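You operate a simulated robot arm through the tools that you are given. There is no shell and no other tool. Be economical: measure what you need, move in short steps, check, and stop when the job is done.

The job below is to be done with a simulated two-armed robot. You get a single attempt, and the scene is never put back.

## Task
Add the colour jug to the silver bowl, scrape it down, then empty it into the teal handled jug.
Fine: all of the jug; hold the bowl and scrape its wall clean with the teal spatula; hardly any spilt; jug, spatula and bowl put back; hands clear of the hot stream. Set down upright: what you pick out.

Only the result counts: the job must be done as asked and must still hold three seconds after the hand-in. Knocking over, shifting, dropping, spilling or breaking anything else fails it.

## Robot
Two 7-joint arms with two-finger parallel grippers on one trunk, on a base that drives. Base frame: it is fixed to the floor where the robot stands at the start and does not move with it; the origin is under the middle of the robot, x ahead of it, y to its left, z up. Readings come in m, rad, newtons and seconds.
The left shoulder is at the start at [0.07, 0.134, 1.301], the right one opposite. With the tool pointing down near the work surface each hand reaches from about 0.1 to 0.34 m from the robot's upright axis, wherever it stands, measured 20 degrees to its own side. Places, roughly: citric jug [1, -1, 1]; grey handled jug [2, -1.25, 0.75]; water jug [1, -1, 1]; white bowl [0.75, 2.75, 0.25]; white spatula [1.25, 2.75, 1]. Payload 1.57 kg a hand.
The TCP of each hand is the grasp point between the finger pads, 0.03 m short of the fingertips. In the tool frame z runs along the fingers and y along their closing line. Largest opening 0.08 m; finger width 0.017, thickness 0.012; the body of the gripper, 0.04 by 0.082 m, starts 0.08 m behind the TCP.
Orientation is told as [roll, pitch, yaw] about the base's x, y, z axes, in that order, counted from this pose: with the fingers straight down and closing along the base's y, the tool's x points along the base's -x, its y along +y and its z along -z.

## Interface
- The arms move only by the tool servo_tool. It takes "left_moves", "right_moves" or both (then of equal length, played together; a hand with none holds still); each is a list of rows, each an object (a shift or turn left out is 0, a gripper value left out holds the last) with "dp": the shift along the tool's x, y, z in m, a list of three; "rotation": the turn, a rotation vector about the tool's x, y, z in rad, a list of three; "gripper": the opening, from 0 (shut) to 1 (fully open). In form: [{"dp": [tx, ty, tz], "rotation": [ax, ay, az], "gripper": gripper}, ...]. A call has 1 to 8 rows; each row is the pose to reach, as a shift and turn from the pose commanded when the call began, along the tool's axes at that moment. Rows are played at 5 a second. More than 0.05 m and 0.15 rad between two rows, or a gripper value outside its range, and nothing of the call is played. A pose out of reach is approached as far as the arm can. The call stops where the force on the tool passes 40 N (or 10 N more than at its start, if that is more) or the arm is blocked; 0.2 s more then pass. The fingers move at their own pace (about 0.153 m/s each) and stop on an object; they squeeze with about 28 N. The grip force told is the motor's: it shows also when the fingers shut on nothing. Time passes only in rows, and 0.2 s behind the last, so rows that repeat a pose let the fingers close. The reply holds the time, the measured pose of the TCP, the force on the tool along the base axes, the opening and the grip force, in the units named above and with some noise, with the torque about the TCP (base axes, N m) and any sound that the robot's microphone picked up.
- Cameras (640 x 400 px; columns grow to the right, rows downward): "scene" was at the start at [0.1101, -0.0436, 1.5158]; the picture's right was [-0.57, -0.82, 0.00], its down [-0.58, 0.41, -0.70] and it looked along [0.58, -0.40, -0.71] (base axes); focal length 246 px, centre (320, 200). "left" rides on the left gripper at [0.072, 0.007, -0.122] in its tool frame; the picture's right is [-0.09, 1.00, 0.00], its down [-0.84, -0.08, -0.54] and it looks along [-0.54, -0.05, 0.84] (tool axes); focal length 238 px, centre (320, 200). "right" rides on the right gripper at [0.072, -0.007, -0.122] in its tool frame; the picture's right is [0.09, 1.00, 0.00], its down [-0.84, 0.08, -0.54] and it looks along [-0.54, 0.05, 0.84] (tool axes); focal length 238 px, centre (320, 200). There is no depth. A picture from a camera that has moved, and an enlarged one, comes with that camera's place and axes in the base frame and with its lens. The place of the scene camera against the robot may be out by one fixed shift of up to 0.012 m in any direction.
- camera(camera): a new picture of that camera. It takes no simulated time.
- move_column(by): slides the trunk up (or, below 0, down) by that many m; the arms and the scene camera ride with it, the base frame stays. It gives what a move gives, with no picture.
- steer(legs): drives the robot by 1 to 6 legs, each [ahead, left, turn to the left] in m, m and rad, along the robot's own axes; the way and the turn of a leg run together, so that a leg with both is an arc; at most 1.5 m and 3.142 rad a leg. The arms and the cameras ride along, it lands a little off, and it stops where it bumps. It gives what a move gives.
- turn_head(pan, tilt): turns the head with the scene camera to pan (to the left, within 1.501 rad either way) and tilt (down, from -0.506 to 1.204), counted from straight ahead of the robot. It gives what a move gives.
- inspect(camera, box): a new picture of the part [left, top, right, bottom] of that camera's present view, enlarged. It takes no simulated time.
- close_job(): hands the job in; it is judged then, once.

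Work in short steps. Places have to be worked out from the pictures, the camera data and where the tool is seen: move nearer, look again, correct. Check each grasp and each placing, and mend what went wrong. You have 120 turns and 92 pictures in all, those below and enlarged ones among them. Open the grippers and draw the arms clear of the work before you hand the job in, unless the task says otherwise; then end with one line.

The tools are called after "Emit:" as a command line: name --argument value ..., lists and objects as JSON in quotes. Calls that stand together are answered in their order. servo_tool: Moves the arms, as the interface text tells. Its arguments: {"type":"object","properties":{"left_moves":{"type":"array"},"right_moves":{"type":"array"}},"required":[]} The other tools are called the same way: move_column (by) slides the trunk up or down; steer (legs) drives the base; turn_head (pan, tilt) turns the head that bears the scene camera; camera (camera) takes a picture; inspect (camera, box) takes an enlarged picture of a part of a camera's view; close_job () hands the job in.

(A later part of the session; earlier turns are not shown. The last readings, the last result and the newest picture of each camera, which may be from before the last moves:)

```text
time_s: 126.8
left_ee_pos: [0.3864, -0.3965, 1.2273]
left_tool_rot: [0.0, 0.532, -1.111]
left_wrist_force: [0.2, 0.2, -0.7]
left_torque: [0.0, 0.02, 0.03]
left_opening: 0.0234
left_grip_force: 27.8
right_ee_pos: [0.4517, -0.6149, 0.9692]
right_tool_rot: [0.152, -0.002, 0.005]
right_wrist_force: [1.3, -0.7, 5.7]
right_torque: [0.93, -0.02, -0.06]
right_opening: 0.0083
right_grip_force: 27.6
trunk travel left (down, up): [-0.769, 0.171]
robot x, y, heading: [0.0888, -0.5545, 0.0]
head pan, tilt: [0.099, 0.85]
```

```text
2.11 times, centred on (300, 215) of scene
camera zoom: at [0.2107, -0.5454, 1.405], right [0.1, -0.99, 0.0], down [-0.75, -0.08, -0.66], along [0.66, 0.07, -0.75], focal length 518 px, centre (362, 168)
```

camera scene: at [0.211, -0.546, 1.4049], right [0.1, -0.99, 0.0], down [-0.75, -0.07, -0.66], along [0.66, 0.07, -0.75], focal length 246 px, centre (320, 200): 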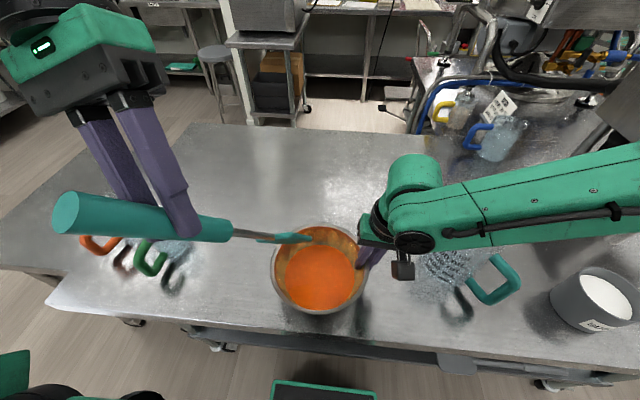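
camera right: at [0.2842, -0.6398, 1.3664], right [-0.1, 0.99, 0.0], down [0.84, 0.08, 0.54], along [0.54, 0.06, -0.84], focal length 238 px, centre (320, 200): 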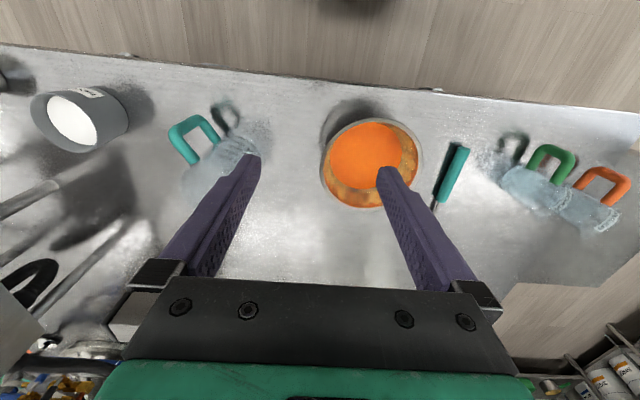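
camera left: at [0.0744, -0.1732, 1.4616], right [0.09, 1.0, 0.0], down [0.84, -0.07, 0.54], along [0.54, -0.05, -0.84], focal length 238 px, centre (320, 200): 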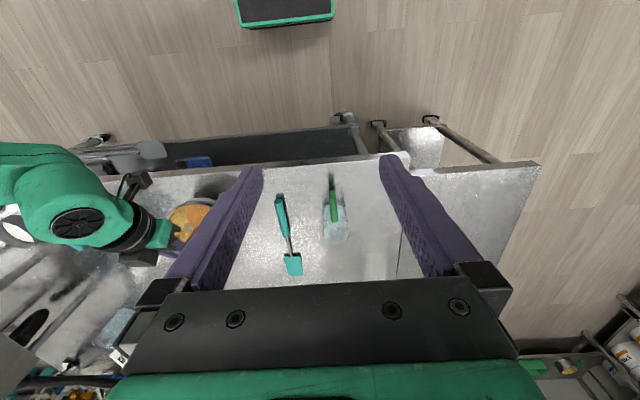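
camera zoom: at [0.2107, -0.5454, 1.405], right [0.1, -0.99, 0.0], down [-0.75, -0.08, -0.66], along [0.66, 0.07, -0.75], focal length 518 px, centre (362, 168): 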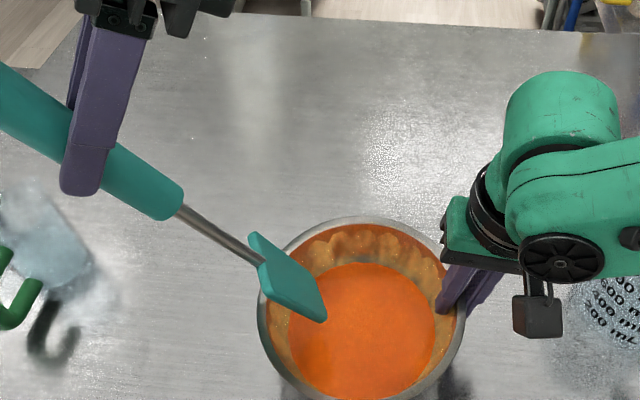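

Tip ≈ (0.43, −0.464, 0.942), nicely leaned. I lower to the liquid line, press outward and sweep with strokes from the left-near wall around the near wall.

Emit:
servo_tool --left_moves '[{"dp": [-0.0066, 0, 0.0152]}, {"dp": [-0.0133, 0, 0.0304]}]'

Emit:
servo_tool --left_moves '[{"dp": [0.0135, -0.0231, -0.0129], "rotation": [0.0761, 0, -0.129]}, {"dp": [-0.0044, -0.0442, -0.0026], "rotation": [0.1522, 0, -0.258]}, {"dp": [0.0029, -0.068, -0.0192], "rotation": [0.2283, 0, -0.387]}, {"dp": [-0.02, -0.0854, -0.0118], "rotation": [0.3044, 0, -0.516]}, {"dp": [-0.0188, -0.1077, -0.032], "rotation": [0.3805, 0, -0.645]}, {"dp": [-0.0456, -0.1197, -0.0269], "rotation": [0.4566, 0, -0.774]}, {"dp": [-0.05, -0.1384, -0.0503], "rotation": [0.5327, 0, -0.903]}, {"dp": [-0.0792, -0.1439, -0.0467], "rotation": [0.6088, 0, -1.032]}]'

Emit:
servo_tool --left_moves '[{"dp": [0.0134, -0.0241, -0.013], "rotation": [0.0761, 0, -0.129]}, {"dp": [-0.0046, -0.0461, -0.0027], "rotation": [0.1522, 0, -0.258]}]'

Emit:
inspect --camera "scene" --box '[240, 190, 390, 310]'

```text
time_s: 127.3
left_ee_pos: [0.3864, -0.3925, 1.1958]
left_tool_rot: [0.002, 0.531, -1.108]
left_wrist_force: [-0.1, -0.4, -0.6]
left_torque: [0.01, 0.01, 0.04]
left_opening: 0.0233
left_grip_force: 28.1
right_ee_pos: [0.4515, -0.6154, 0.969]
right_tool_rot: [0.152, -0.001, 0.007]
right_wrist_force: [-0.1, -1.0, 3.8]
right_torque: [0.85, -0.08, -0.01]
right_opening: 0.0085
right_grip_force: 27.1
trunk travel left (down, up): [-0.769, 0.171]
robot x, y, heading: [0.0899, -0.5533, -0.003]
head pan, tilt: [0.099, 0.85]
```

```text
time_s: 129.2
left_ee_pos: [0.2977, -0.5386, 1.1961]
left_tool_rot: [-0.003, 0.532, 0.091]
left_wrist_force: [-0.4, -0.8, -0.6]
left_torque: [-0.02, 0.03, 0.01]
left_opening: 0.0233
left_grip_force: 28.2
right_ee_pos: [0.4518, -0.6148, 0.9691]
right_tool_rot: [0.154, 0.0, 0.009]
right_wrist_force: [0.3, 0.1, 5.5]
right_torque: [0.93, -0.01, 0.03]
right_opening: 0.0082
right_grip_force: 26.9
trunk travel left (down, up): [-0.769, 0.171]
robot x, y, heading: [0.0855, -0.555, 0.001]
head pan, tilt: [0.099, 0.85]
```

```text
time_s: 129.8
left_ee_pos: [0.3072, -0.5861, 1.1973]
left_tool_rot: [-0.002, 0.531, 0.389]
left_wrist_force: [0.3, -0.6, -1.4]
left_torque: [-0.01, 0.04, -0.02]
left_opening: 0.0231
left_grip_force: 28.1
right_ee_pos: [0.4509, -0.6146, 0.9687]
right_tool_rot: [0.151, 0.0, 0.011]
right_wrist_force: [-0.1, 0.0, 5.3]
right_torque: [0.91, -0.04, 0.02]
right_opening: 0.008
right_grip_force: 26.9
trunk travel left (down, up): [-0.769, 0.171]
robot x, y, heading: [0.0891, -0.5543, 0.007]
head pan, tilt: [0.099, 0.85]
```

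```text
3.33 times, centred on (315, 250) of scene
camera zoom: at [0.2114, -0.5459, 1.405], right [0.1, -0.99, 0.0], down [-0.75, -0.07, -0.66], along [0.66, 0.07, -0.75], focal length 820 px, centre (337, 33)
```

zoom: 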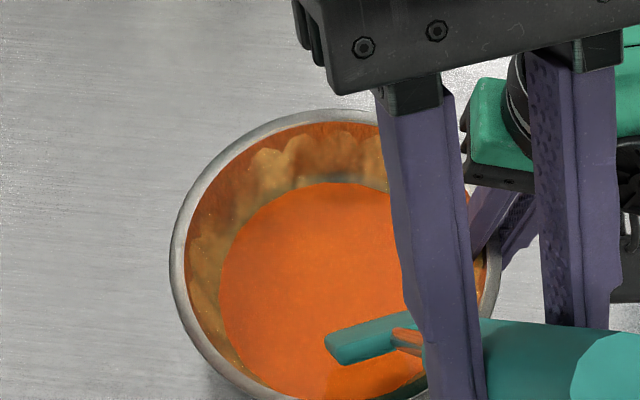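

No contact so far (blade ≈1 cm off the near wall). I press further outward until I feel the wall.

Emit:
servo_tool --left_moves '[{"dp": [0.0069, 0, 0.0041]}, {"dp": [0.0103, 0, 0.0061]}, {"dp": [0.0138, 0, 0.0081]}, {"dp": [0.0138, 0, 0.0081]}]'

```text
time_s: 130.8
left_ee_pos: [0.2909, -0.5922, 1.1963]
left_tool_rot: [-0.002, 0.532, 0.387]
left_wrist_force: [-0.4, 0.3, -1.2]
left_torque: [-0.02, -0.01, 0.0]
left_opening: 0.023
left_grip_force: 28.0
right_ee_pos: [0.4521, -0.6156, 0.9691]
right_tool_rot: [0.152, -0.003, 0.006]
right_wrist_force: [1.4, -1.1, 6.1]
right_torque: [0.9, -0.07, -0.05]
right_opening: 0.0082
right_grip_force: 27.1
trunk travel left (down, up): [-0.769, 0.171]
robot x, y, heading: [0.0917, -0.554, 0.009]
head pan, tilt: [0.099, 0.85]
```

Still no contact; continue outward.

Emit:
servo_tool --left_moves '[{"dp": [0.0034, 0, 0.002]}, {"dp": [0.0069, 0, 0.0041]}, {"dp": [0.0069, 0, 0.0041]}]'

Emit:
servo_tool --left_moves '[{"dp": [0.0034, 0, 0.002]}, {"dp": [0.0069, 0, 0.0041]}, {"dp": [0.0069, 0, 0.0041]}]'

Emit:
inspect --camera "scene" --box '[240, 190, 390, 310]'

```text
time_s: 131.6
left_ee_pos: [0.2849, -0.5948, 1.1943]
left_tool_rot: [-0.005, 0.532, 0.389]
left_wrist_force: [4.1, 1.3, 0.4]
left_torque: [0.29, -0.87, 0.11]
left_opening: 0.0234
left_grip_force: 27.7
right_ee_pos: [0.4514, -0.6156, 0.9692]
right_tool_rot: [0.153, 0.001, 0.007]
right_wrist_force: [-2.5, -1.9, 4.8]
right_torque: [0.88, -0.32, -0.04]
right_opening: 0.0083
right_grip_force: 27.2
trunk travel left (down, up): [-0.769, 0.171]
robot x, y, heading: [0.0899, -0.5544, -0.001]
head pan, tilt: [0.099, 0.85]
```

```text
time_s: 132.3
left_ee_pos: [0.2777, -0.5979, 1.1953]
left_tool_rot: [-0.002, 0.533, 0.386]
left_wrist_force: [3.4, 1.4, 0.1]
left_torque: [0.33, -0.69, 0.13]
left_opening: 0.0234
left_grip_force: 28.5
right_ee_pos: [0.4519, -0.6158, 0.9685]
right_tool_rot: [0.15, 0.0, 0.007]
right_wrist_force: [-2.5, -2.9, 4.8]
right_torque: [0.82, -0.11, 0.04]
right_opening: 0.0081
right_grip_force: 26.8
trunk travel left (down, up): [-0.769, 0.171]
robot x, y, heading: [0.0926, -0.5554, -0.003]
head pan, tilt: [0.099, 0.85]
```

```text
3.33 times, centred on (315, 250) of scene
camera zoom: at [0.2112, -0.5456, 1.4049], right [0.1, -0.99, 0.0], down [-0.75, -0.07, -0.66], along [0.66, 0.07, -0.75], focal length 820 px, centre (337, 33)
```

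zoom: 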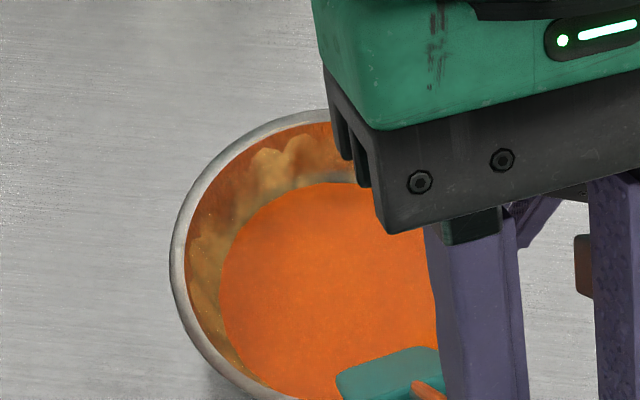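

Contact at last (≈4 N, held by grip friction). I sweep back from near-right via the near wall to the left wall, creeping outward to keep contact and stroking up/down.

Emit:
servo_tool --left_moves '[{"dp": [0.0101, 0.0285, -0.0114], "rotation": [-0.0761, 0, 0.129]}, {"dp": [-0.0055, 0.0556, -0.0033], "rotation": [-0.1522, 0, 0.258]}, {"dp": [-0.0029, 0.084, -0.0191], "rotation": [-0.2283, 0, 0.387]}, {"dp": [-0.0251, 0.1073, -0.0148], "rotation": [-0.3044, 0, 0.516]}, {"dp": [-0.0297, 0.1329, -0.0349], "rotation": [-0.3805, 0, 0.645]}, {"dp": [-0.0574, 0.1504, -0.0339], "rotation": [-0.4566, 0, 0.774]}, {"dp": [-0.0682, 0.1709, -0.0576], "rotation": [-0.5327, 0, 0.903]}, {"dp": [-0.0996, 0.1808, -0.0588], "rotation": [-0.6088, 0, 1.032]}]'

Emit:
servo_tool --left_moves '[{"dp": [0.01, 0.0297, -0.0115], "rotation": [-0.0761, 0, 0.129]}, {"dp": [-0.0059, 0.0579, -0.0035], "rotation": [-0.1522, 0, 0.258]}, {"dp": [-0.0036, 0.0874, -0.0195], "rotation": [-0.2283, 0, 0.387]}, {"dp": [-0.0263, 0.1118, -0.0155], "rotation": [-0.3044, 0, 0.516]}, {"dp": [-0.0316, 0.1384, -0.036], "rotation": [-0.3805, 0, 0.645]}]'

Emit:
inspect --camera "scene" --box '[230, 190, 390, 310]'

```text
time_s: 134.2
left_ee_pos: [0.3162, -0.3856, 1.1954]
left_tool_rot: [-0.002, 0.529, -0.812]
left_wrist_force: [0.8, -3.5, 1.5]
left_torque: [-0.91, -0.41, -0.07]
left_opening: 0.0235
left_grip_force: 28.4
left hand out of reach, approached as far as the arm can: row 5, 6, 7
right_ee_pos: [0.4508, -0.6152, 0.9701]
right_tool_rot: [0.154, -0.002, 0.008]
right_wrist_force: [-1.8, 1.0, 7.0]
right_torque: [1.05, -0.08, -0.07]
right_opening: 0.0078
right_grip_force: 26.9
trunk travel left (down, up): [-0.769, 0.171]
robot x, y, heading: [0.0857, -0.5558, 0.0]
head pan, tilt: [0.099, 0.85]
```

```text
time_s: 135.3
left_ee_pos: [0.4481, -0.323, 1.2121]
left_tool_rot: [0.001, 0.532, -1.562]
left_wrist_force: [-1.0, -1.3, -0.6]
left_torque: [-0.28, 0.19, -0.09]
left_opening: 0.0233
left_grip_force: 28.3
right_ee_pos: [0.4503, -0.6146, 0.9701]
right_tool_rot: [0.152, -0.003, 0.007]
right_wrist_force: [-0.3, 0.2, 5.3]
right_torque: [0.86, 0.03, -0.04]
right_opening: 0.008
right_grip_force: 26.9
trunk travel left (down, up): [-0.769, 0.171]
robot x, y, heading: [0.0888, -0.5571, -0.0]
head pan, tilt: [0.099, 0.85]
```

```text
3.33 times, centred on (310, 250) of scene
camera zoom: at [0.2105, -0.5456, 1.405], right [0.1, -0.99, 0.0], down [-0.75, -0.07, -0.66], along [0.66, 0.07, -0.75], focal length 820 px, centre (353, 33)
```

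zoom: 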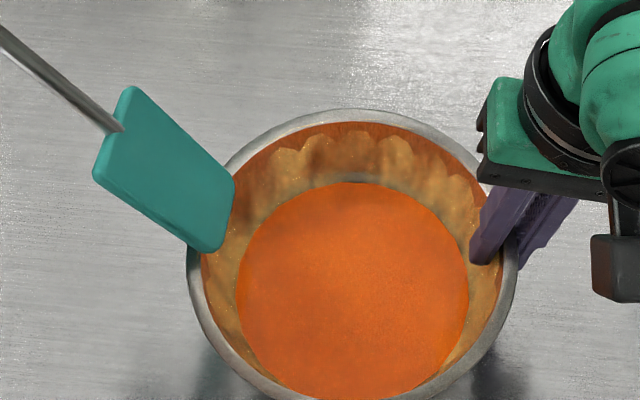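

The left patch still isn't clean; the only fully clean strip came from deep, firm up-down strokes in "tip" mode. I'll repeat precisely that over the whole far half. First lift out and re-enter at the right-far side (ψ≈−0.85).

Emit:
servo_tool --left_moves '[{"dp": [0.0254, 0, -0.043]}, {"dp": [-0.0091, -0.008, -0.0633], "rotation": [0.06, 0, -0.102]}, {"dp": [-0.0436, -0.017, -0.0836], "rotation": [0.12, 0, -0.204]}, {"dp": [-0.078, -0.025, -0.1038], "rotation": [0.18, 0, -0.306]}, {"dp": [-0.1168, -0.0335, -0.1267], "rotation": [0.24, 0, -0.408]}, {"dp": [-0.1168, -0.0335, -0.1267], "rotation": [0.3, 0, -0.51]}, {"dp": [-0.1168, -0.0335, -0.1267], "rotation": [0.36, 0, -0.612]}, {"dp": [-0.1505, -0.0218, -0.0966], "rotation": [0.36, 0, -0.612]}]'

```text
time_s: 137.2
left_ee_pos: [0.429, -0.5042, 1.2162]
left_tool_rot: [0.001, 0.53, -0.847]
left_wrist_force: [1.3, -1.5, 0.3]
left_torque: [-0.37, -0.35, 0.02]
left_opening: 0.0235
left_grip_force: 27.8
left hand out of reach, approached as far as the arm can: row 6, 7
right_ee_pos: [0.4527, -0.6152, 0.9693]
right_tool_rot: [0.153, 0.001, 0.009]
right_wrist_force: [0.0, -1.5, 4.5]
right_torque: [0.67, 0.06, 0.12]
right_opening: 0.0082
right_grip_force: 27.5
trunk travel left (down, up): [-0.769, 0.171]
robot x, y, heading: [0.0909, -0.5567, 0.001]
head pan, tilt: [0.099, 0.85]
```

Check where the blade is.

Emit:
inspect --camera "scene" --box '[240, 170, 400, 310]'

```text
2.86 times, centred on (320, 240) of scene
camera zoom: at [0.2115, -0.5465, 1.405], right [0.1, -0.99, 0.0], down [-0.75, -0.07, -0.66], along [0.66, 0.07, -0.75], focal length 703 px, centre (320, 86)
```

zoom: 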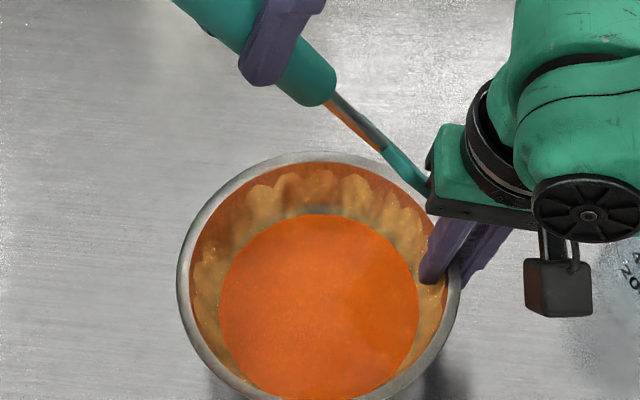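

The blade is outside the rim: the lean in the grip has grown (T≈0.13). I lift, pull it inward, lower inside, then press outward gently.

Emit:
servo_tool --left_moves '[{"dp": [0.0152, 0, -0.0259]}, {"dp": [0.0479, 0, -0.0183]}, {"dp": [0.0337, 0, 0.0059]}, {"dp": [0.0195, 0, 0.03]}, {"dp": [0.0109, 0, 0.025]}, {"dp": [0.004, 0, 0.0209]}, {"dp": [0.004, 0, 0.0209]}]'

Emit:
inspect --camera "scene" --box '[240, 170, 400, 310]'

```text
time_s: 138.8
left_ee_pos: [0.4171, -0.4921, 1.2024]
left_tool_rot: [0.001, 0.531, -0.848]
left_wrist_force: [-2.6, 4.3, 3.3]
left_torque: [0.72, 0.6, -0.02]
left_opening: 0.0238
left_grip_force: 27.7
left hand out of reach, approached as far as the arm can: row 1, 2
right_ee_pos: [0.4503, -0.6137, 0.9691]
right_tool_rot: [0.152, -0.001, 0.007]
right_wrist_force: [1.7, -3.9, 1.4]
right_torque: [0.83, 0.08, 0.02]
right_opening: 0.008
right_grip_force: 27.4
trunk travel left (down, up): [-0.769, 0.171]
robot x, y, heading: [0.0889, -0.5533, 0.001]
head pan, tilt: [0.099, 0.85]
```

```text
2.86 times, centred on (320, 240) of scene
camera zoom: at [0.2103, -0.545, 1.405], right [0.1, -0.99, 0.0], down [-0.75, -0.08, -0.66], along [0.66, 0.07, -0.75], focal length 703 px, centre (320, 86)
```

zoom: 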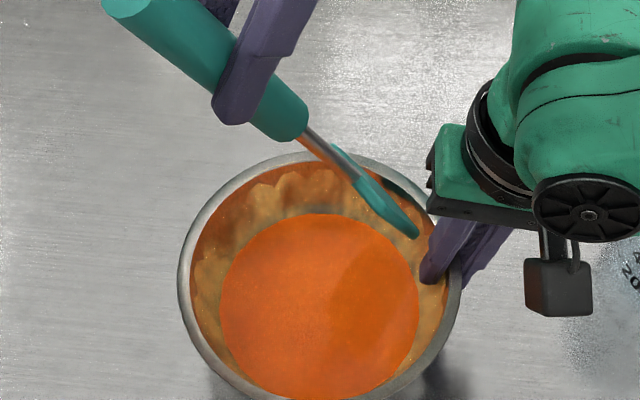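

Blade is inside and pressing at 5 N on the right-far wall. Zig-zag sweep leftward with deep strokes and outward creep.

Emit:
servo_tool --left_moves '[{"dp": [-0.0104, -0.0077, 0.0263], "rotation": [0.076, 0, -0.129]}, {"dp": [-0.0025, -0.0117, -0.0131], "rotation": [0.152, 0, -0.258]}, {"dp": [-0.0158, -0.0216, 0.0231], "rotation": [0.228, 0, -0.387]}, {"dp": [-0.0083, -0.0212, -0.0165], "rotation": [0.304, 0, -0.516]}, {"dp": [-0.0244, -0.0324, 0.0181], "rotation": [0.38, 0, -0.645]}, {"dp": [-0.016, -0.0279, -0.021], "rotation": [0.456, 0, -0.774]}, {"dp": [-0.0348, -0.0396, 0.012], "rotation": [0.532, 0, -0.903]}, {"dp": [-0.0246, -0.0313, -0.026], "rotation": [0.608, 0, -1.032]}]'

Emit:
inspect --camera "scene" --box '[250, 190, 390, 310]'

```text
time_s: 140.6
left_ee_pos: [0.4178, -0.5394, 1.2111]
left_tool_rot: [-0.002, 0.53, 0.351]
left_wrist_force: [-3.1, -0.4, -0.9]
left_torque: [-0.15, 0.76, -0.02]
left_opening: 0.0234
left_grip_force: 28.5
right_ee_pos: [0.451, -0.6137, 0.9704]
right_tool_rot: [0.155, -0.002, 0.008]
right_wrist_force: [1.7, 0.2, 4.3]
right_torque: [0.93, -0.14, -0.08]
right_opening: 0.0081
right_grip_force: 27.2
trunk travel left (down, up): [-0.769, 0.171]
robot x, y, heading: [0.0914, -0.5547, -0.002]
head pan, tilt: [0.099, 0.85]
```

```text
3.33 times, centred on (320, 250) of scene
camera zoom: at [0.2105, -0.5457, 1.405], right [0.1, -0.99, 0.0], down [-0.75, -0.07, -0.66], along [0.66, 0.07, -0.75], focal length 820 px, centre (320, 33)
```

zoom: 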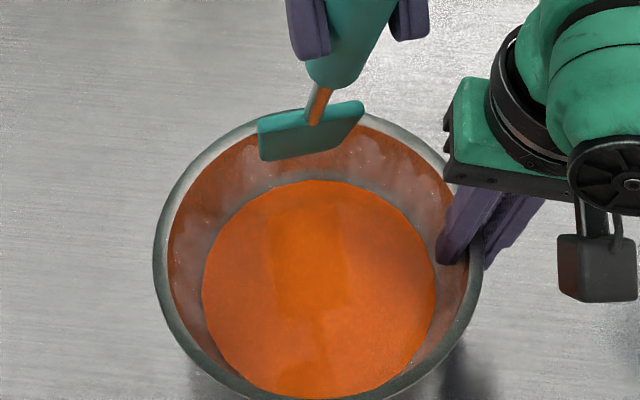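

The residue has visibly vanished around the whole wall. I do one more sweep on the left for good measure, then zoom to verify.

Emit:
servo_tool --left_moves '[{"dp": [-0.0111, -0.0066, 0.0376], "rotation": [0.076, 0, -0.129]}, {"dp": [-0.0029, -0.0095, -0.0017], "rotation": [0.152, 0, -0.258]}, {"dp": [-0.016, -0.0183, 0.0347], "rotation": [0.228, 0, -0.387]}, {"dp": [-0.0079, -0.0169, -0.0047], "rotation": [0.304, 0, -0.516]}, {"dp": [-0.0234, -0.0273, 0.0304], "rotation": [0.38, 0, -0.645]}, {"dp": [-0.0143, -0.0219, -0.0084], "rotation": [0.456, 0, -0.774]}]'

Emit:
servo_tool --left_moves '[{"dp": [0.0152, 0, -0.0259]}, {"dp": [0.0304, 0, -0.0517]}]'

Emit:
inspect --camera "scene" --box '[260, 200, 380, 308]'

```text
time_s: 141.9
left_ee_pos: [0.4405, -0.5537, 1.2116]
left_tool_rot: [-0.004, 0.534, 1.25]
left_wrist_force: [0.2, -0.2, -1.0]
left_torque: [-0.05, 0.02, 0.01]
left_opening: 0.0231
left_grip_force: 28.1
right_ee_pos: [0.451, -0.6156, 0.9692]
right_tool_rot: [0.152, 0.0, 0.008]
right_wrist_force: [1.7, -1.0, 5.5]
right_torque: [0.88, -0.23, -0.14]
right_opening: 0.008
right_grip_force: 26.7
trunk travel left (down, up): [-0.769, 0.171]
robot x, y, heading: [0.0926, -0.5579, 0.0]
head pan, tilt: [0.099, 0.85]
```

```text
time_s: 142.6
left_ee_pos: [0.4403, -0.5533, 1.2713]
left_tool_rot: [-0.001, 0.533, 1.247]
left_wrist_force: [-0.8, 0.0, -0.1]
left_torque: [0.0, -0.01, 0.01]
left_opening: 0.0232
left_grip_force: 27.6
right_ee_pos: [0.4524, -0.6147, 0.9694]
right_tool_rot: [0.152, -0.001, 0.006]
right_wrist_force: [0.6, -0.4, 5.9]
right_torque: [0.92, -0.21, -0.06]
right_opening: 0.0081
right_grip_force: 27.2
trunk travel left (down, up): [-0.769, 0.171]
robot x, y, heading: [0.0906, -0.5557, 0.004]
head pan, tilt: [0.099, 0.85]
```

```text
3.70 times, centred on (320, 254) of scene
camera zoom: at [0.2108, -0.5456, 1.4049], right [0.1, -0.99, 0.0], down [-0.75, -0.07, -0.66], along [0.66, 0.07, -0.75], focal length 911 px, centre (320, 0)
```

zoom: 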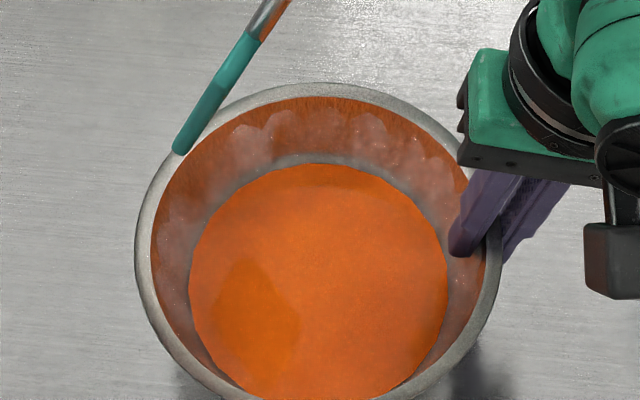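

Only a faint ghost film remains. One more firm sweep (left to far) to be safe, then lift out.

Emit:
servo_tool --left_moves '[{"dp": [-0.0152, 0, 0.0259]}, {"dp": [-0.0304, 0, 0.0517]}, {"dp": [-0.0364, 0, 0.0481]}, {"dp": [-0.0407, 0, 0.0456]}]'

Emit:
servo_tool --left_moves '[{"dp": [-0.0109, 0.004, 0.0377], "rotation": [-0.076, 0, 0.129]}, {"dp": [-0.0023, 0.0044, -0.0014], "rotation": [-0.152, 0, 0.258]}, {"dp": [-0.0146, 0.0109, 0.0356], "rotation": [-0.228, 0, 0.387]}, {"dp": [-0.0054, 0.0073, -0.0032], "rotation": [-0.304, 0, 0.516]}, {"dp": [-0.0195, 0.0157, 0.0327], "rotation": [-0.38, 0, 0.645]}, {"dp": [-0.0088, 0.0086, -0.0052], "rotation": [-0.456, 0, 0.774]}, {"dp": [-0.025, 0.0182, 0.0295], "rotation": [-0.532, 0, 0.903]}, {"dp": [-0.0118, 0.0084, -0.0069], "rotation": [-0.608, 0, 1.032]}]'

Emit:
servo_tool --left_moves '[{"dp": [0.0152, 0, -0.0259]}, {"dp": [0.0304, 0, -0.0517]}]'

Emit:
inspect --camera "scene" --box '[230, 120, 400, 308]'

```text
time_s: 143.6
left_ee_pos: [0.4427, -0.5413, 1.2123]
left_tool_rot: [-0.003, 0.533, 1.245]
left_wrist_force: [-2.6, -3.8, 2.3]
left_torque: [-0.77, 0.64, 0.04]
left_opening: 0.0236
left_grip_force: 28.0
right_ee_pos: [0.4513, -0.6145, 0.97]
right_tool_rot: [0.155, -0.001, 0.007]
right_wrist_force: [1.5, 3.6, 5.5]
right_torque: [1.07, 0.04, -0.13]
right_opening: 0.008
right_grip_force: 27.2
trunk travel left (down, up): [-0.769, 0.171]
robot x, y, heading: [0.0896, -0.5548, 0.0]
head pan, tilt: [0.099, 0.85]
```

```text
time_s: 145.3
left_ee_pos: [0.4407, -0.5275, 1.2122]
left_tool_rot: [0.0, 0.531, 0.049]
left_wrist_force: [0.1, 1.3, -0.5]
left_torque: [0.01, 0.02, 0.0]
left_opening: 0.0233
left_grip_force: 27.9
right_ee_pos: [0.4497, -0.6155, 0.9695]
right_tool_rot: [0.156, -0.002, 0.007]
right_wrist_force: [1.5, 0.1, 6.0]
right_torque: [1.06, -0.21, -0.11]
right_opening: 0.0077
right_grip_force: 26.8
trunk travel left (down, up): [-0.769, 0.171]
robot x, y, heading: [0.0861, -0.5565, 0.007]
head pan, tilt: [0.099, 0.85]
```

```text
time_s: 145.9
left_ee_pos: [0.4336, -0.5268, 1.2481]
left_tool_rot: [-0.004, 0.53, 0.048]
left_wrist_force: [-0.2, -0.1, -1.2]
left_torque: [0.01, 0.01, 0.05]
left_opening: 0.0232
left_grip_force: 27.9
left hand out of reach, approached as far as the arm can: row 2
right_ee_pos: [0.4505, -0.6142, 0.9712]
right_tool_rot: [0.151, -0.001, 0.008]
right_wrist_force: [-0.8, -3.7, 6.9]
right_torque: [0.89, -0.06, 0.06]
right_opening: 0.0079
right_grip_force: 27.3
trunk travel left (down, up): [-0.769, 0.171]
robot x, y, heading: [0.0897, -0.5555, 0.002]
head pan, tilt: [0.099, 0.85]
```

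```text
2.13 times, centred on (315, 214) of scene
camera zoom: at [0.2103, -0.5457, 1.4051], right [0.1, -0.99, 0.0], down [-0.75, -0.07, -0.66], along [0.66, 0.07, -0.75], focal length 524 px, centre (331, 170)
```

zoom: 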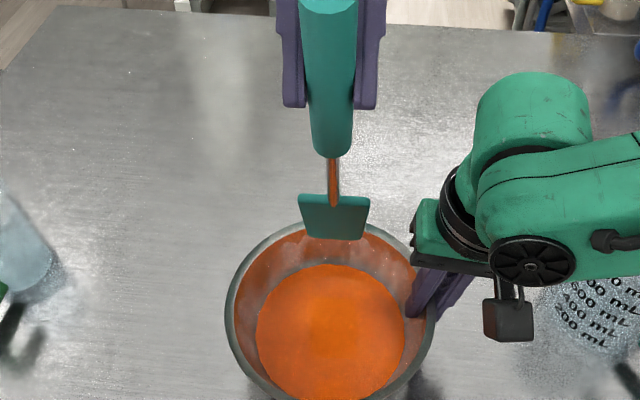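

Wall is clean. Now release the bowl with the right hand and lift both hands clear.

Emit:
servo_tool --right_moves '[{"gripper": 0.3}, {"gripper": 0.6}, {"gripper": 0.6}, {"dp": [0, 0, -0.03]}, {"dp": [0, 0, -0.06]}, {"dp": [0, 0, -0.1]}, {"dp": [0, 0, -0.14]}]' --left_moves '[{"dp": [0.018, 0, -0.001]}, {"dp": [0.036, 0, -0.002]}, {"dp": [0.054, 0, -0.003]}, {"dp": [0.072, 0, -0.0041]}, {"dp": [0.072, 0, -0.0041]}, {"dp": [0.072, 0, -0.0041]}, {"dp": [0.072, 0, -0.0041]}]'

Emit:
move_column --by 0.1

Emit:
steer --legs '[[-0.22, 0.0, 0.0], [0.0, 0.08, 0.0]]'

Emit:
camera --camera "scene"

```text
time_s: 147.6
left_ee_pos: [0.3694, -0.5346, 1.2751]
left_tool_rot: [-0.004, 0.529, 0.05]
left_wrist_force: [0.4, -0.8, -0.8]
left_torque: [0.04, 0.02, 0.0]
left_opening: 0.0235
left_grip_force: 27.8
left hand out of reach, approached as far as the arm can: row 2, 3, 4, 5, 6, 7
right_ee_pos: [0.4507, -0.6337, 1.1086]
right_tool_rot: [0.151, -0.001, 0.009]
right_wrist_force: [0.6, 1.0, -0.3]
right_torque: [-0.02, -0.03, 0.0]
right_opening: 0.048
right_grip_force: 0.0
trunk travel left (down, up): [-0.769, 0.171]
robot x, y, heading: [0.0889, -0.5589, 0.008]
head pan, tilt: [0.099, 0.85]
```

```text
time_s: 148.9
left_ee_pos: [0.3706, -0.5332, 1.3746]
left_tool_rot: [-0.004, 0.53, 0.048]
left_wrist_force: [-0.1, -0.7, -0.7]
left_torque: [-0.01, 0.05, 0.0]
left_opening: 0.0234
left_grip_force: 27.8
right_ee_pos: [0.4518, -0.6343, 1.2095]
right_tool_rot: [0.153, 0.001, 0.007]
right_wrist_force: [0.3, 0.8, 0.0]
right_torque: [-0.04, 0.01, -0.01]
right_opening: 0.0477
right_grip_force: 0.0
trunk travel left (down, up): [-0.869, 0.071]
robot x, y, heading: [0.0903, -0.5561, -0.001]
head pan, tilt: [0.099, 0.85]
```

```text
time_s: 151.2
left_ee_pos: [0.1548, -0.4642, 1.3748]
left_tool_rot: [0.005, 0.531, 0.052]
left_wrist_force: [0.1, -1.0, -0.1]
left_torque: [0.05, 0.04, -0.04]
left_opening: 0.0235
left_grip_force: 27.6
right_ee_pos: [0.2357, -0.5628, 1.207]
right_tool_rot: [0.159, 0.002, 0.006]
right_wrist_force: [0.0, -0.3, -1.1]
right_torque: [0.07, 0.0, 0.01]
right_opening: 0.048
right_grip_force: 0.1
trunk travel left (down, up): [-0.869, 0.071]
robot x, y, heading: [-0.1267, -0.4757, 0.0]
head pan, tilt: [0.099, 0.85]
```

```text
13 pictures are left
camera scene: at [-0.0044, -0.476, 1.5047], right [0.1, -0.99, -0.01], down [-0.75, -0.07, -0.66], along [0.66, 0.07, -0.75], focal length 246 px, centre (320, 200)
```

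scene: 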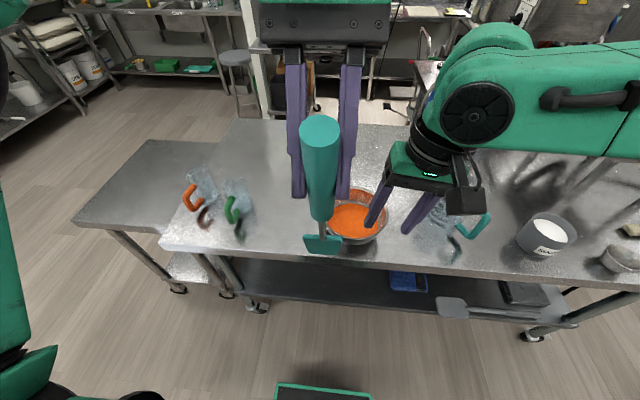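

Right hand is clear, bowl still in place. Now I swing the left hand forward, laying the spatula toward horizontal over its original spot (first half).

Emit:
servo_tool --left_moves '[{"dp": [-0.0383, 0.0132, 0.0007], "rotation": [-0.005, -0.13, 0.009]}, {"dp": [-0.0767, 0.0265, 0.0014], "rotation": [-0.01, -0.26, 0.017]}, {"dp": [-0.115, 0.0397, 0.0022], "rotation": [-0.015, -0.39, 0.026]}, {"dp": [-0.1534, 0.053, 0.0029], "rotation": [-0.02, -0.52, 0.034]}, {"dp": [-0.1917, 0.0662, 0.0036], "rotation": [-0.025, -0.65, 0.043]}, {"dp": [-0.1917, 0.0662, 0.0036], "rotation": [-0.025, -0.65, 0.043]}]'

```text
time_s: 152.6
left_ee_pos: [0.3115, -0.3813, 1.2744]
left_tool_rot: [0.015, -0.122, 0.001]
left_wrist_force: [-0.7, -0.5, -0.3]
left_torque: [0.0, 0.04, -0.02]
left_opening: 0.0231
left_grip_force: 28.1
right_ee_pos: [0.2352, -0.5548, 1.2081]
right_tool_rot: [0.152, -0.001, 0.007]
right_wrist_force: [-0.6, 0.7, 0.6]
right_torque: [-0.01, -0.02, 0.01]
right_opening: 0.048
right_grip_force: 0.0
trunk travel left (down, up): [-0.869, 0.071]
robot x, y, heading: [-0.1273, -0.4756, 0.002]
head pan, tilt: [0.099, 0.85]
```

Second half of the swing.

Emit:
servo_tool --left_moves '[{"dp": [-0.0284, 0.0131, 0.0345], "rotation": [0.003, -0.119, 0]}, {"dp": [-0.0568, 0.0263, 0.069], "rotation": [0.006, -0.238, 0]}, {"dp": [-0.0853, 0.0394, 0.1036], "rotation": [0.009, -0.356, 0]}, {"dp": [-0.1137, 0.0526, 0.1381], "rotation": [0.012, -0.475, 0]}, {"dp": [-0.1421, 0.0657, 0.1726], "rotation": [0.015, -0.594, 0]}, {"dp": [-0.1421, 0.0657, 0.1726], "rotation": [0.015, -0.594, 0]}]'

Emit:
inspect --camera "scene" --box '[180, 40, 380, 230]'

```text
time_s: 154.0
left_ee_pos: [0.4738, -0.3123, 1.1222]
left_tool_rot: [0.001, -0.715, -0.003]
left_wrist_force: [-0.3, -0.1, -0.2]
left_torque: [-0.02, 0.1, -0.01]
left_opening: 0.0235
left_grip_force: 28.3
right_ee_pos: [0.2332, -0.5556, 1.2095]
right_tool_rot: [0.152, 0.0, 0.007]
right_wrist_force: [0.2, 0.4, -0.1]
right_torque: [0.02, -0.01, 0.0]
right_opening: 0.048
right_grip_force: 0.0
trunk travel left (down, up): [-0.869, 0.071]
robot x, y, heading: [-0.1304, -0.4781, -0.004]
head pan, tilt: [0.099, 0.85]
```

```text
2.11 times, centred on (280, 135) of scene
camera zoom: at [-0.0068, -0.4659, 1.5049], right [0.1, -0.99, 0.0], down [-0.75, -0.08, -0.66], along [0.66, 0.07, -0.75], focal length 518 px, centre (404, 337)
```

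zoom: 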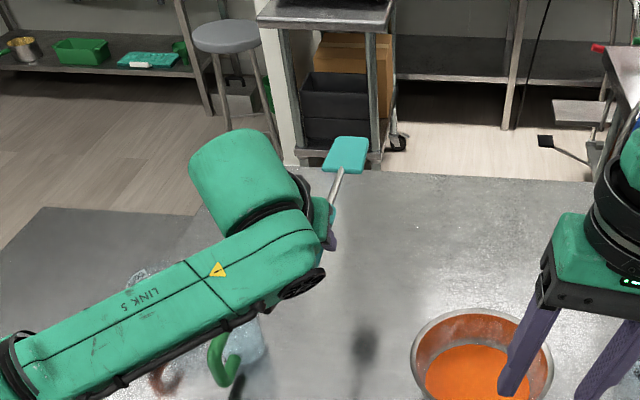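

Spatula is horizontal above its spot. I back the base 0.035 and extend the arm (to reproduce the pick-up posture, clear of the green jug), then lower.

Emit:
steer --legs '[[-0.035, 0.0, 0.0]]'

Emit:
servo_tool --left_moves '[{"dp": [-0.0136, -0.0015, 0.0118]}, {"dp": [-0.0272, -0.003, 0.0236]}, {"dp": [-0.0272, -0.003, 0.0236]}]'

Emit:
move_column --by -0.15

Emit:
inspect --camera "scene" --box '[180, 40, 380, 230]'

```text
time_s: 154.9
left_ee_pos: [0.4475, -0.3112, 1.117]
left_tool_rot: [-0.001, -0.706, -0.002]
left_wrist_force: [0.5, 0.4, -1.6]
left_torque: [0.03, 0.11, 0.01]
left_opening: 0.0229
left_grip_force: 27.9
right_ee_pos: [0.2074, -0.5545, 1.2062]
right_tool_rot: [0.151, 0.007, 0.005]
right_wrist_force: [0.5, -0.3, 0.5]
right_torque: [-0.01, 0.08, -0.01]
right_opening: 0.048
right_grip_force: 0.1
trunk travel left (down, up): [-0.869, 0.071]
robot x, y, heading: [-0.1629, -0.4786, -0.004]
head pan, tilt: [0.099, 0.85]
```

```text
time_s: 155.7
left_ee_pos: [0.4752, -0.3143, 1.1226]
left_tool_rot: [-0.001, -0.714, -0.002]
left_wrist_force: [0.1, 0.3, 0.0]
left_torque: [0.04, 0.04, -0.01]
left_opening: 0.0231
left_grip_force: 28.0
right_ee_pos: [0.1996, -0.5533, 1.2084]
right_tool_rot: [0.152, 0.002, 0.007]
right_wrist_force: [-0.4, -0.5, -0.6]
right_torque: [0.0, 0.02, 0.03]
right_opening: 0.0479
right_grip_force: 0.0
trunk travel left (down, up): [-0.869, 0.071]
robot x, y, heading: [-0.1619, -0.4764, 0.002]
head pan, tilt: [0.099, 0.85]
```

```text
time_s: 157.4
left_ee_pos: [0.4753, -0.3159, 0.9724]
left_tool_rot: [-0.001, -0.713, -0.001]
left_wrist_force: [-1.1, 0.8, -0.3]
left_torque: [-0.02, 0.08, -0.03]
left_opening: 0.0238
left_grip_force: 28.2
right_ee_pos: [0.2001, -0.5543, 1.0591]
right_tool_rot: [0.152, 0.003, 0.006]
right_wrist_force: [0.4, -0.5, 0.6]
right_torque: [0.0, 0.02, 0.01]
right_opening: 0.0476
right_grip_force: 0.0
trunk travel left (down, up): [-0.719, 0.221]
robot x, y, heading: [-0.1615, -0.4758, 0.003]
head pan, tilt: [0.099, 0.85]
```

```text
2.11 times, centred on (280, 135) of scene
camera zoom: at [-0.041, -0.4655, 1.3549], right [0.1, -0.99, 0.0], down [-0.75, -0.08, -0.66], along [0.66, 0.07, -0.75], focal length 518 px, centre (404, 337)
```

zoom: 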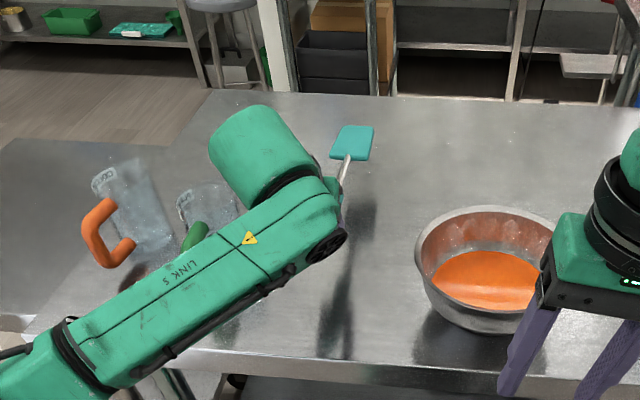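

Clear so far. Lower to the table in two steps watching force.

Emit:
move_column --by -0.055

Emit:
move_column --by -0.01

Emit:
inspect --camera "scene" --box '[180, 20, 380, 210]'

```text
time_s: 158.4
left_ee_pos: [0.4758, -0.3159, 0.9171]
left_tool_rot: [-0.002, -0.714, -0.001]
left_wrist_force: [0.6, -0.1, -0.7]
left_torque: [0.03, 0.07, 0.02]
left_opening: 0.0235
left_grip_force: 27.8
right_ee_pos: [0.2002, -0.5547, 1.0035]
right_tool_rot: [0.151, 0.0, 0.007]
right_wrist_force: [-0.5, -0.9, -0.1]
right_torque: [-0.02, 0.03, 0.0]
right_opening: 0.0479
right_grip_force: 0.0
trunk travel left (down, up): [-0.664, 0.276]
robot x, y, heading: [-0.1604, -0.4756, 0.007]
head pan, tilt: [0.099, 0.85]
```

```text
time_s: 159.0
left_ee_pos: [0.4758, -0.3149, 0.9083]
left_tool_rot: [-0.003, -0.717, -0.004]
left_wrist_force: [0.9, -0.6, 3.6]
left_torque: [0.07, -0.03, -0.01]
left_opening: 0.0232
left_grip_force: 28.0
right_ee_pos: [0.1999, -0.5548, 0.9936]
right_tool_rot: [0.151, -0.001, 0.006]
right_wrist_force: [-0.5, -0.3, 0.4]
right_torque: [0.01, 0.01, -0.04]
right_opening: 0.048
right_grip_force: 0.1
trunk travel left (down, up): [-0.654, 0.286]
robot x, y, heading: [-0.1655, -0.4777, 0.005]
head pan, tilt: [0.099, 0.85]
```

```text
2.11 times, centred on (280, 115) of scene
camera zoom: at [-0.0414, -0.4657, 1.29], right [0.1, -0.99, 0.0], down [-0.75, -0.08, -0.66], along [0.66, 0.07, -0.75], focal length 518 px, centre (404, 379)
```

zoom: 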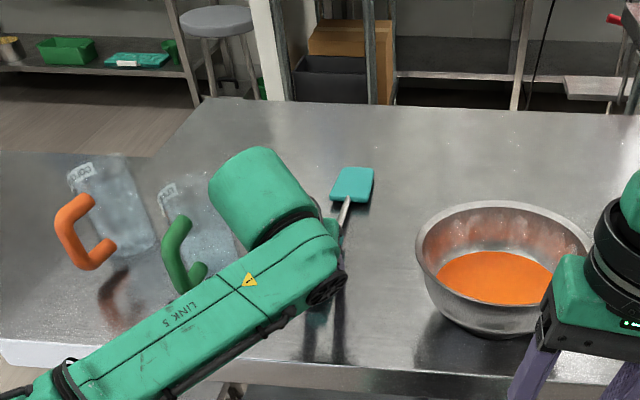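

Spatula touches down. Release and back out along the fingers, then raise.

Emit:
servo_tool --left_moves '[{"dp": [0, 0, 0], "gripper": 0.4}, {"dp": [0, 0, 0], "gripper": 0.7}, {"dp": [0, 0, -0.03]}, {"dp": [0, 0, -0.07]}, {"dp": [0, 0, -0.11]}, {"dp": [0, 0, -0.14]}]'

Emit:
move_column --by 0.2

Emit:
camera --camera "scene"

```text
time_s: 160.4
left_ee_pos: [0.3845, -0.3151, 1.0149]
left_tool_rot: [-0.001, -0.714, -0.002]
left_wrist_force: [0.5, 0.5, 0.6]
left_torque: [0.01, -0.03, 0.04]
left_opening: 0.0558
left_grip_force: 0.0
right_ee_pos: [0.199, -0.5554, 0.9934]
right_tool_rot: [0.151, 0.0, 0.007]
right_wrist_force: [0.1, -0.3, 0.3]
right_torque: [-0.06, -0.05, 0.04]
right_opening: 0.0479
right_grip_force: 0.1
trunk travel left (down, up): [-0.654, 0.286]
robot x, y, heading: [-0.1616, -0.4741, 0.001]
head pan, tilt: [0.099, 0.85]
```

```text
time_s: 162.5
left_ee_pos: [0.3838, -0.3161, 1.2118]
left_tool_rot: [0.001, -0.715, -0.003]
left_wrist_force: [-0.2, 0.4, 0.4]
left_torque: [0.01, -0.01, 0.0]
left_opening: 0.0559
left_grip_force: 0.1
right_ee_pos: [0.1993, -0.5543, 1.192]
right_tool_rot: [0.152, -0.001, 0.007]
right_wrist_force: [-0.3, 0.3, 0.2]
right_torque: [0.01, -0.01, -0.01]
right_opening: 0.0481
right_grip_force: 0.1
trunk travel left (down, up): [-0.854, 0.086]
robot x, y, heading: [-0.1632, -0.4786, 0.004]
head pan, tilt: [0.099, 0.85]
```

```text
9 pictures are left
camera scene: at [-0.041, -0.4655, 1.4899], right [0.1, -0.99, 0.0], down [-0.75, -0.08, -0.66], along [0.66, 0.07, -0.75], focal length 246 px, centre (320, 200)
```

scene: 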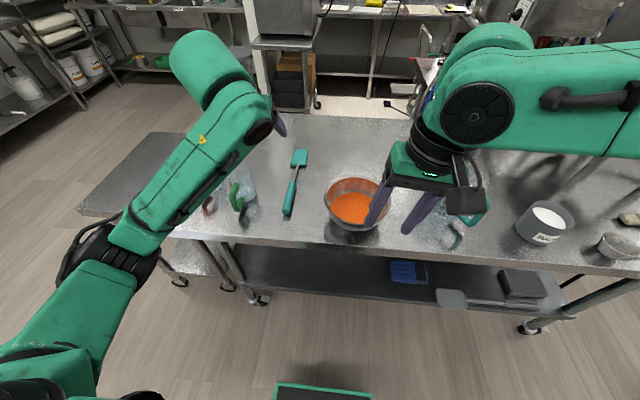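

Spatula is back. Before taking the bowl I rehearse the pour motion empty-handed with the right hand (left moved aside): a rotation about the virtual pouring lip.

Emit:
servo_tool --left_moves '[{"dp": [0, 0.045, -0.01]}, {"dp": [0, 0.09, -0.02]}, {"dp": [0, 0.135, -0.03]}, {"dp": [0, 0.18, -0.04]}, {"dp": [0, 0.18, -0.04]}, {"dp": [0, 0.18, -0.04]}, {"dp": [0, 0.18, -0.04]}]' --right_moves '[{"dp": [0, 0, 0]}, {"dp": [0, 0, 0]}, {"dp": [-0.018, 0.038, 0.004], "rotation": [0.075, 0, 0]}, {"dp": [-0.036, 0.077, 0.008], "rotation": [0.15, 0, 0]}, {"dp": [-0.054, 0.115, 0.012], "rotation": [0.226, 0, 0]}, {"dp": [-0.071, 0.1534, 0.0154], "rotation": [0.302, 0, 0]}, {"dp": [-0.071, 0.1534, 0.0154], "rotation": [0.302, 0, 0]}]'

Emit:
servo_tool --right_moves '[{"dp": [0, -0.0047, -0.0262], "rotation": [-0.15, 0, 0]}, {"dp": [0, -0.0132, -0.0515], "rotation": [-0.3, 0, 0]}, {"dp": [0, -0.0254, -0.0752], "rotation": [-0.45, 0, 0]}, {"dp": [0, -0.0411, -0.0968], "rotation": [-0.6, 0, 0]}, {"dp": [0, -0.0598, -0.1158], "rotation": [-0.75, 0, 0]}, {"dp": [0, -0.0811, -0.1318], "rotation": [-0.9, 0, 0]}, {"dp": [0, -0.1045, -0.1445], "rotation": [-1.05, 0, 0]}, {"dp": [0, -0.1297, -0.1535], "rotation": [-1.2, 0, 0]}]'

Emit:
servo_tool --right_moves '[{"dp": [0, -0.0047, -0.0262], "rotation": [-0.15, 0, 0]}, {"dp": [0, -0.0132, -0.0515], "rotation": [-0.3, 0, 0]}, {"dp": [0, -0.0254, -0.0752], "rotation": [-0.45, 0, 0]}, {"dp": [0, -0.0411, -0.0968], "rotation": [-0.6, 0, 0]}, {"dp": [0, -0.0598, -0.1158], "rotation": [-0.75, 0, 0]}, {"dp": [0, -0.0811, -0.1318], "rotation": [-0.9, 0, 0]}]'

```text
time_s: 164.1
left_ee_pos: [0.3599, -0.1345, 1.242]
left_tool_rot: [0.0, -0.713, 0.0]
left_wrist_force: [0.8, 0.4, 0.3]
left_torque: [-0.01, 0.01, 0.01]
left_opening: 0.0562
left_grip_force: 0.1
right_ee_pos: [0.2277, -0.5143, 1.1983]
right_tool_rot: [0.003, 0.001, 0.002]
right_wrist_force: [1.0, 0.6, -0.8]
right_torque: [-0.01, 0.01, 0.02]
right_opening: 0.0481
right_grip_force: 0.1
right hand out of reach, approached as far as the arm can: row 4, 5, 6, 7
trunk travel left (down, up): [-0.854, 0.086]
robot x, y, heading: [-0.1645, -0.4766, 0.002]
head pan, tilt: [0.099, 0.85]
```

```text
time_s: 165.9
left_ee_pos: [0.3598, -0.1375, 1.2428]
left_tool_rot: [0.002, -0.713, -0.003]
left_wrist_force: [0.8, -0.3, -0.5]
left_torque: [0.06, 0.02, 0.0]
left_opening: 0.0561
left_grip_force: 0.1
right_ee_pos: [0.2263, -0.6491, 1.3513]
right_tool_rot: [1.208, 0.0, 0.002]
right_wrist_force: [0.7, -0.1, 0.3]
right_torque: [0.0, -0.01, 0.0]
right_opening: 0.048
right_grip_force: 0.0
trunk travel left (down, up): [-0.854, 0.086]
robot x, y, heading: [-0.1591, -0.4768, 0.002]
head pan, tilt: [0.099, 0.85]
```

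```text
time_s: 167.3
left_ee_pos: [0.3578, -0.1381, 1.2437]
left_tool_rot: [0.002, -0.714, -0.003]
left_wrist_force: [0.2, 0.4, 1.0]
left_torque: [0.04, 0.01, 0.02]
left_opening: 0.0561
left_grip_force: 0.1
right_ee_pos: [0.2253, -0.8025, 1.3224]
right_tool_rot: [2.106, -0.001, 0.004]
right_wrist_force: [1.0, -0.4, -0.5]
right_torque: [-0.04, 0.0, -0.01]
right_opening: 0.0484
right_grip_force: 0.0
right hand out of reach, approached as far as the arm can: row 1, 2
trunk travel left (down, up): [-0.854, 0.086]
robot x, y, heading: [-0.161, -0.474, 0.004]
head pan, tilt: [0.099, 0.85]
```

The rehearsal shows the whole tilt (to 120°) is reachable. I undo the rotation and drive to the bowl pick-up position (robot ≈ (0.095, −0.39)).

Emit:
servo_tool --right_moves '[{"dp": [0, -0.009, 0.015], "rotation": [0.15, 0, 0]}, {"dp": [0, -0.018, 0.03], "rotation": [0.3, 0, 0]}, {"dp": [0, -0.027, 0.045], "rotation": [0.45, 0, 0]}, {"dp": [0, -0.035, 0.06], "rotation": [0.6, 0, 0]}, {"dp": [0, -0.044, 0.076], "rotation": [0.75, 0, 0]}, {"dp": [0, -0.053, 0.091], "rotation": [0.9, 0, 0]}, {"dp": [0, -0.062, 0.106], "rotation": [1.05, 0, 0]}, {"dp": [0, -0.0707, 0.1208], "rotation": [1.2, 0, 0]}]'

Emit:
servo_tool --right_moves '[{"dp": [0, 0.004, 0.021], "rotation": [0.137, 0, 0]}, {"dp": [0, 0.007, 0.042], "rotation": [0.274, 0, 0]}, {"dp": [0, 0.011, 0.062], "rotation": [0.411, 0, 0]}, {"dp": [0, 0.015, 0.083], "rotation": [0.549, 0, 0]}, {"dp": [0, 0.019, 0.104], "rotation": [0.686, 0, 0]}, {"dp": [0, 0.022, 0.125], "rotation": [0.823, 0, 0]}, {"dp": [0, 0.026, 0.1453], "rotation": [0.96, 0, 0]}, {"dp": [0, 0.026, 0.1453], "rotation": [0.96, 0, 0]}]'

Emit:
steer --legs '[[0.0, 0.082, 0.0], [0.25, 0.0, 0.0]]'

Emit:
inspect --camera "scene" --box '[240, 120, 520, 320]'

```text
time_s: 169.1
left_ee_pos: [0.3594, -0.1323, 1.241]
left_tool_rot: [-0.001, -0.715, 0.001]
left_wrist_force: [0.8, -0.3, 0.4]
left_torque: [0.01, 0.01, -0.03]
left_opening: 0.0561
left_grip_force: 0.1
right_ee_pos: [0.2249, -0.6579, 1.3245]
right_tool_rot: [0.9, 0.0, 0.002]
right_wrist_force: [-0.7, 0.2, 0.1]
right_torque: [-0.06, -0.01, 0.0]
right_opening: 0.048
right_grip_force: 0.1
trunk travel left (down, up): [-0.854, 0.086]
robot x, y, heading: [-0.1639, -0.4765, -0.0]
head pan, tilt: [0.099, 0.85]
```

```text
time_s: 170.9
left_ee_pos: [0.3585, -0.1346, 1.2433]
left_tool_rot: [0.0, -0.712, -0.003]
left_wrist_force: [-0.1, 0.1, -0.5]
left_torque: [0.04, -0.01, 0.03]
left_opening: 0.0559
left_grip_force: 0.0
right_ee_pos: [0.2241, -0.5296, 1.2548]
right_tool_rot: [-0.058, 0.0, 0.0]
right_wrist_force: [-0.2, 0.6, -0.5]
right_torque: [0.0, 0.01, -0.01]
right_opening: 0.0478
right_grip_force: 0.0
trunk travel left (down, up): [-0.854, 0.086]
robot x, y, heading: [-0.1638, -0.4711, 0.003]
head pan, tilt: [0.099, 0.85]
```

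```text
time_s: 173.4
left_ee_pos: [0.6046, -0.0542, 1.243]
left_tool_rot: [-0.001, -0.715, -0.005]
left_wrist_force: [-0.5, 0.0, 0.1]
left_torque: [-0.04, -0.03, -0.02]
left_opening: 0.0559
left_grip_force: 0.1
right_ee_pos: [0.47, -0.4474, 1.2552]
right_tool_rot: [-0.057, -0.002, 0.002]
right_wrist_force: [0.6, -0.5, -0.1]
right_torque: [0.01, -0.01, 0.0]
right_opening: 0.0481
right_grip_force: 0.1
trunk travel left (down, up): [-0.854, 0.086]
robot x, y, heading: [0.0863, -0.3947, -0.006]
head pan, tilt: [0.099, 0.85]
```

```text
2.00 times, centred on (380, 220) of scene
camera zoom: at [0.2036, -0.3838, 1.4902], right [0.1, -1.0, 0.0], down [-0.75, -0.07, -0.66], along [0.66, 0.06, -0.75], focal length 492 px, centre (200, 160)
```

zoom: 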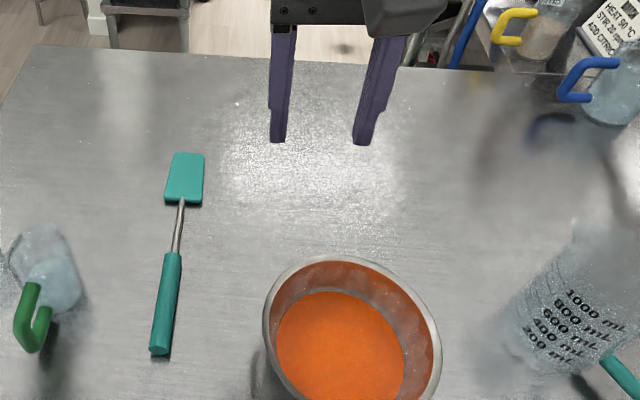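

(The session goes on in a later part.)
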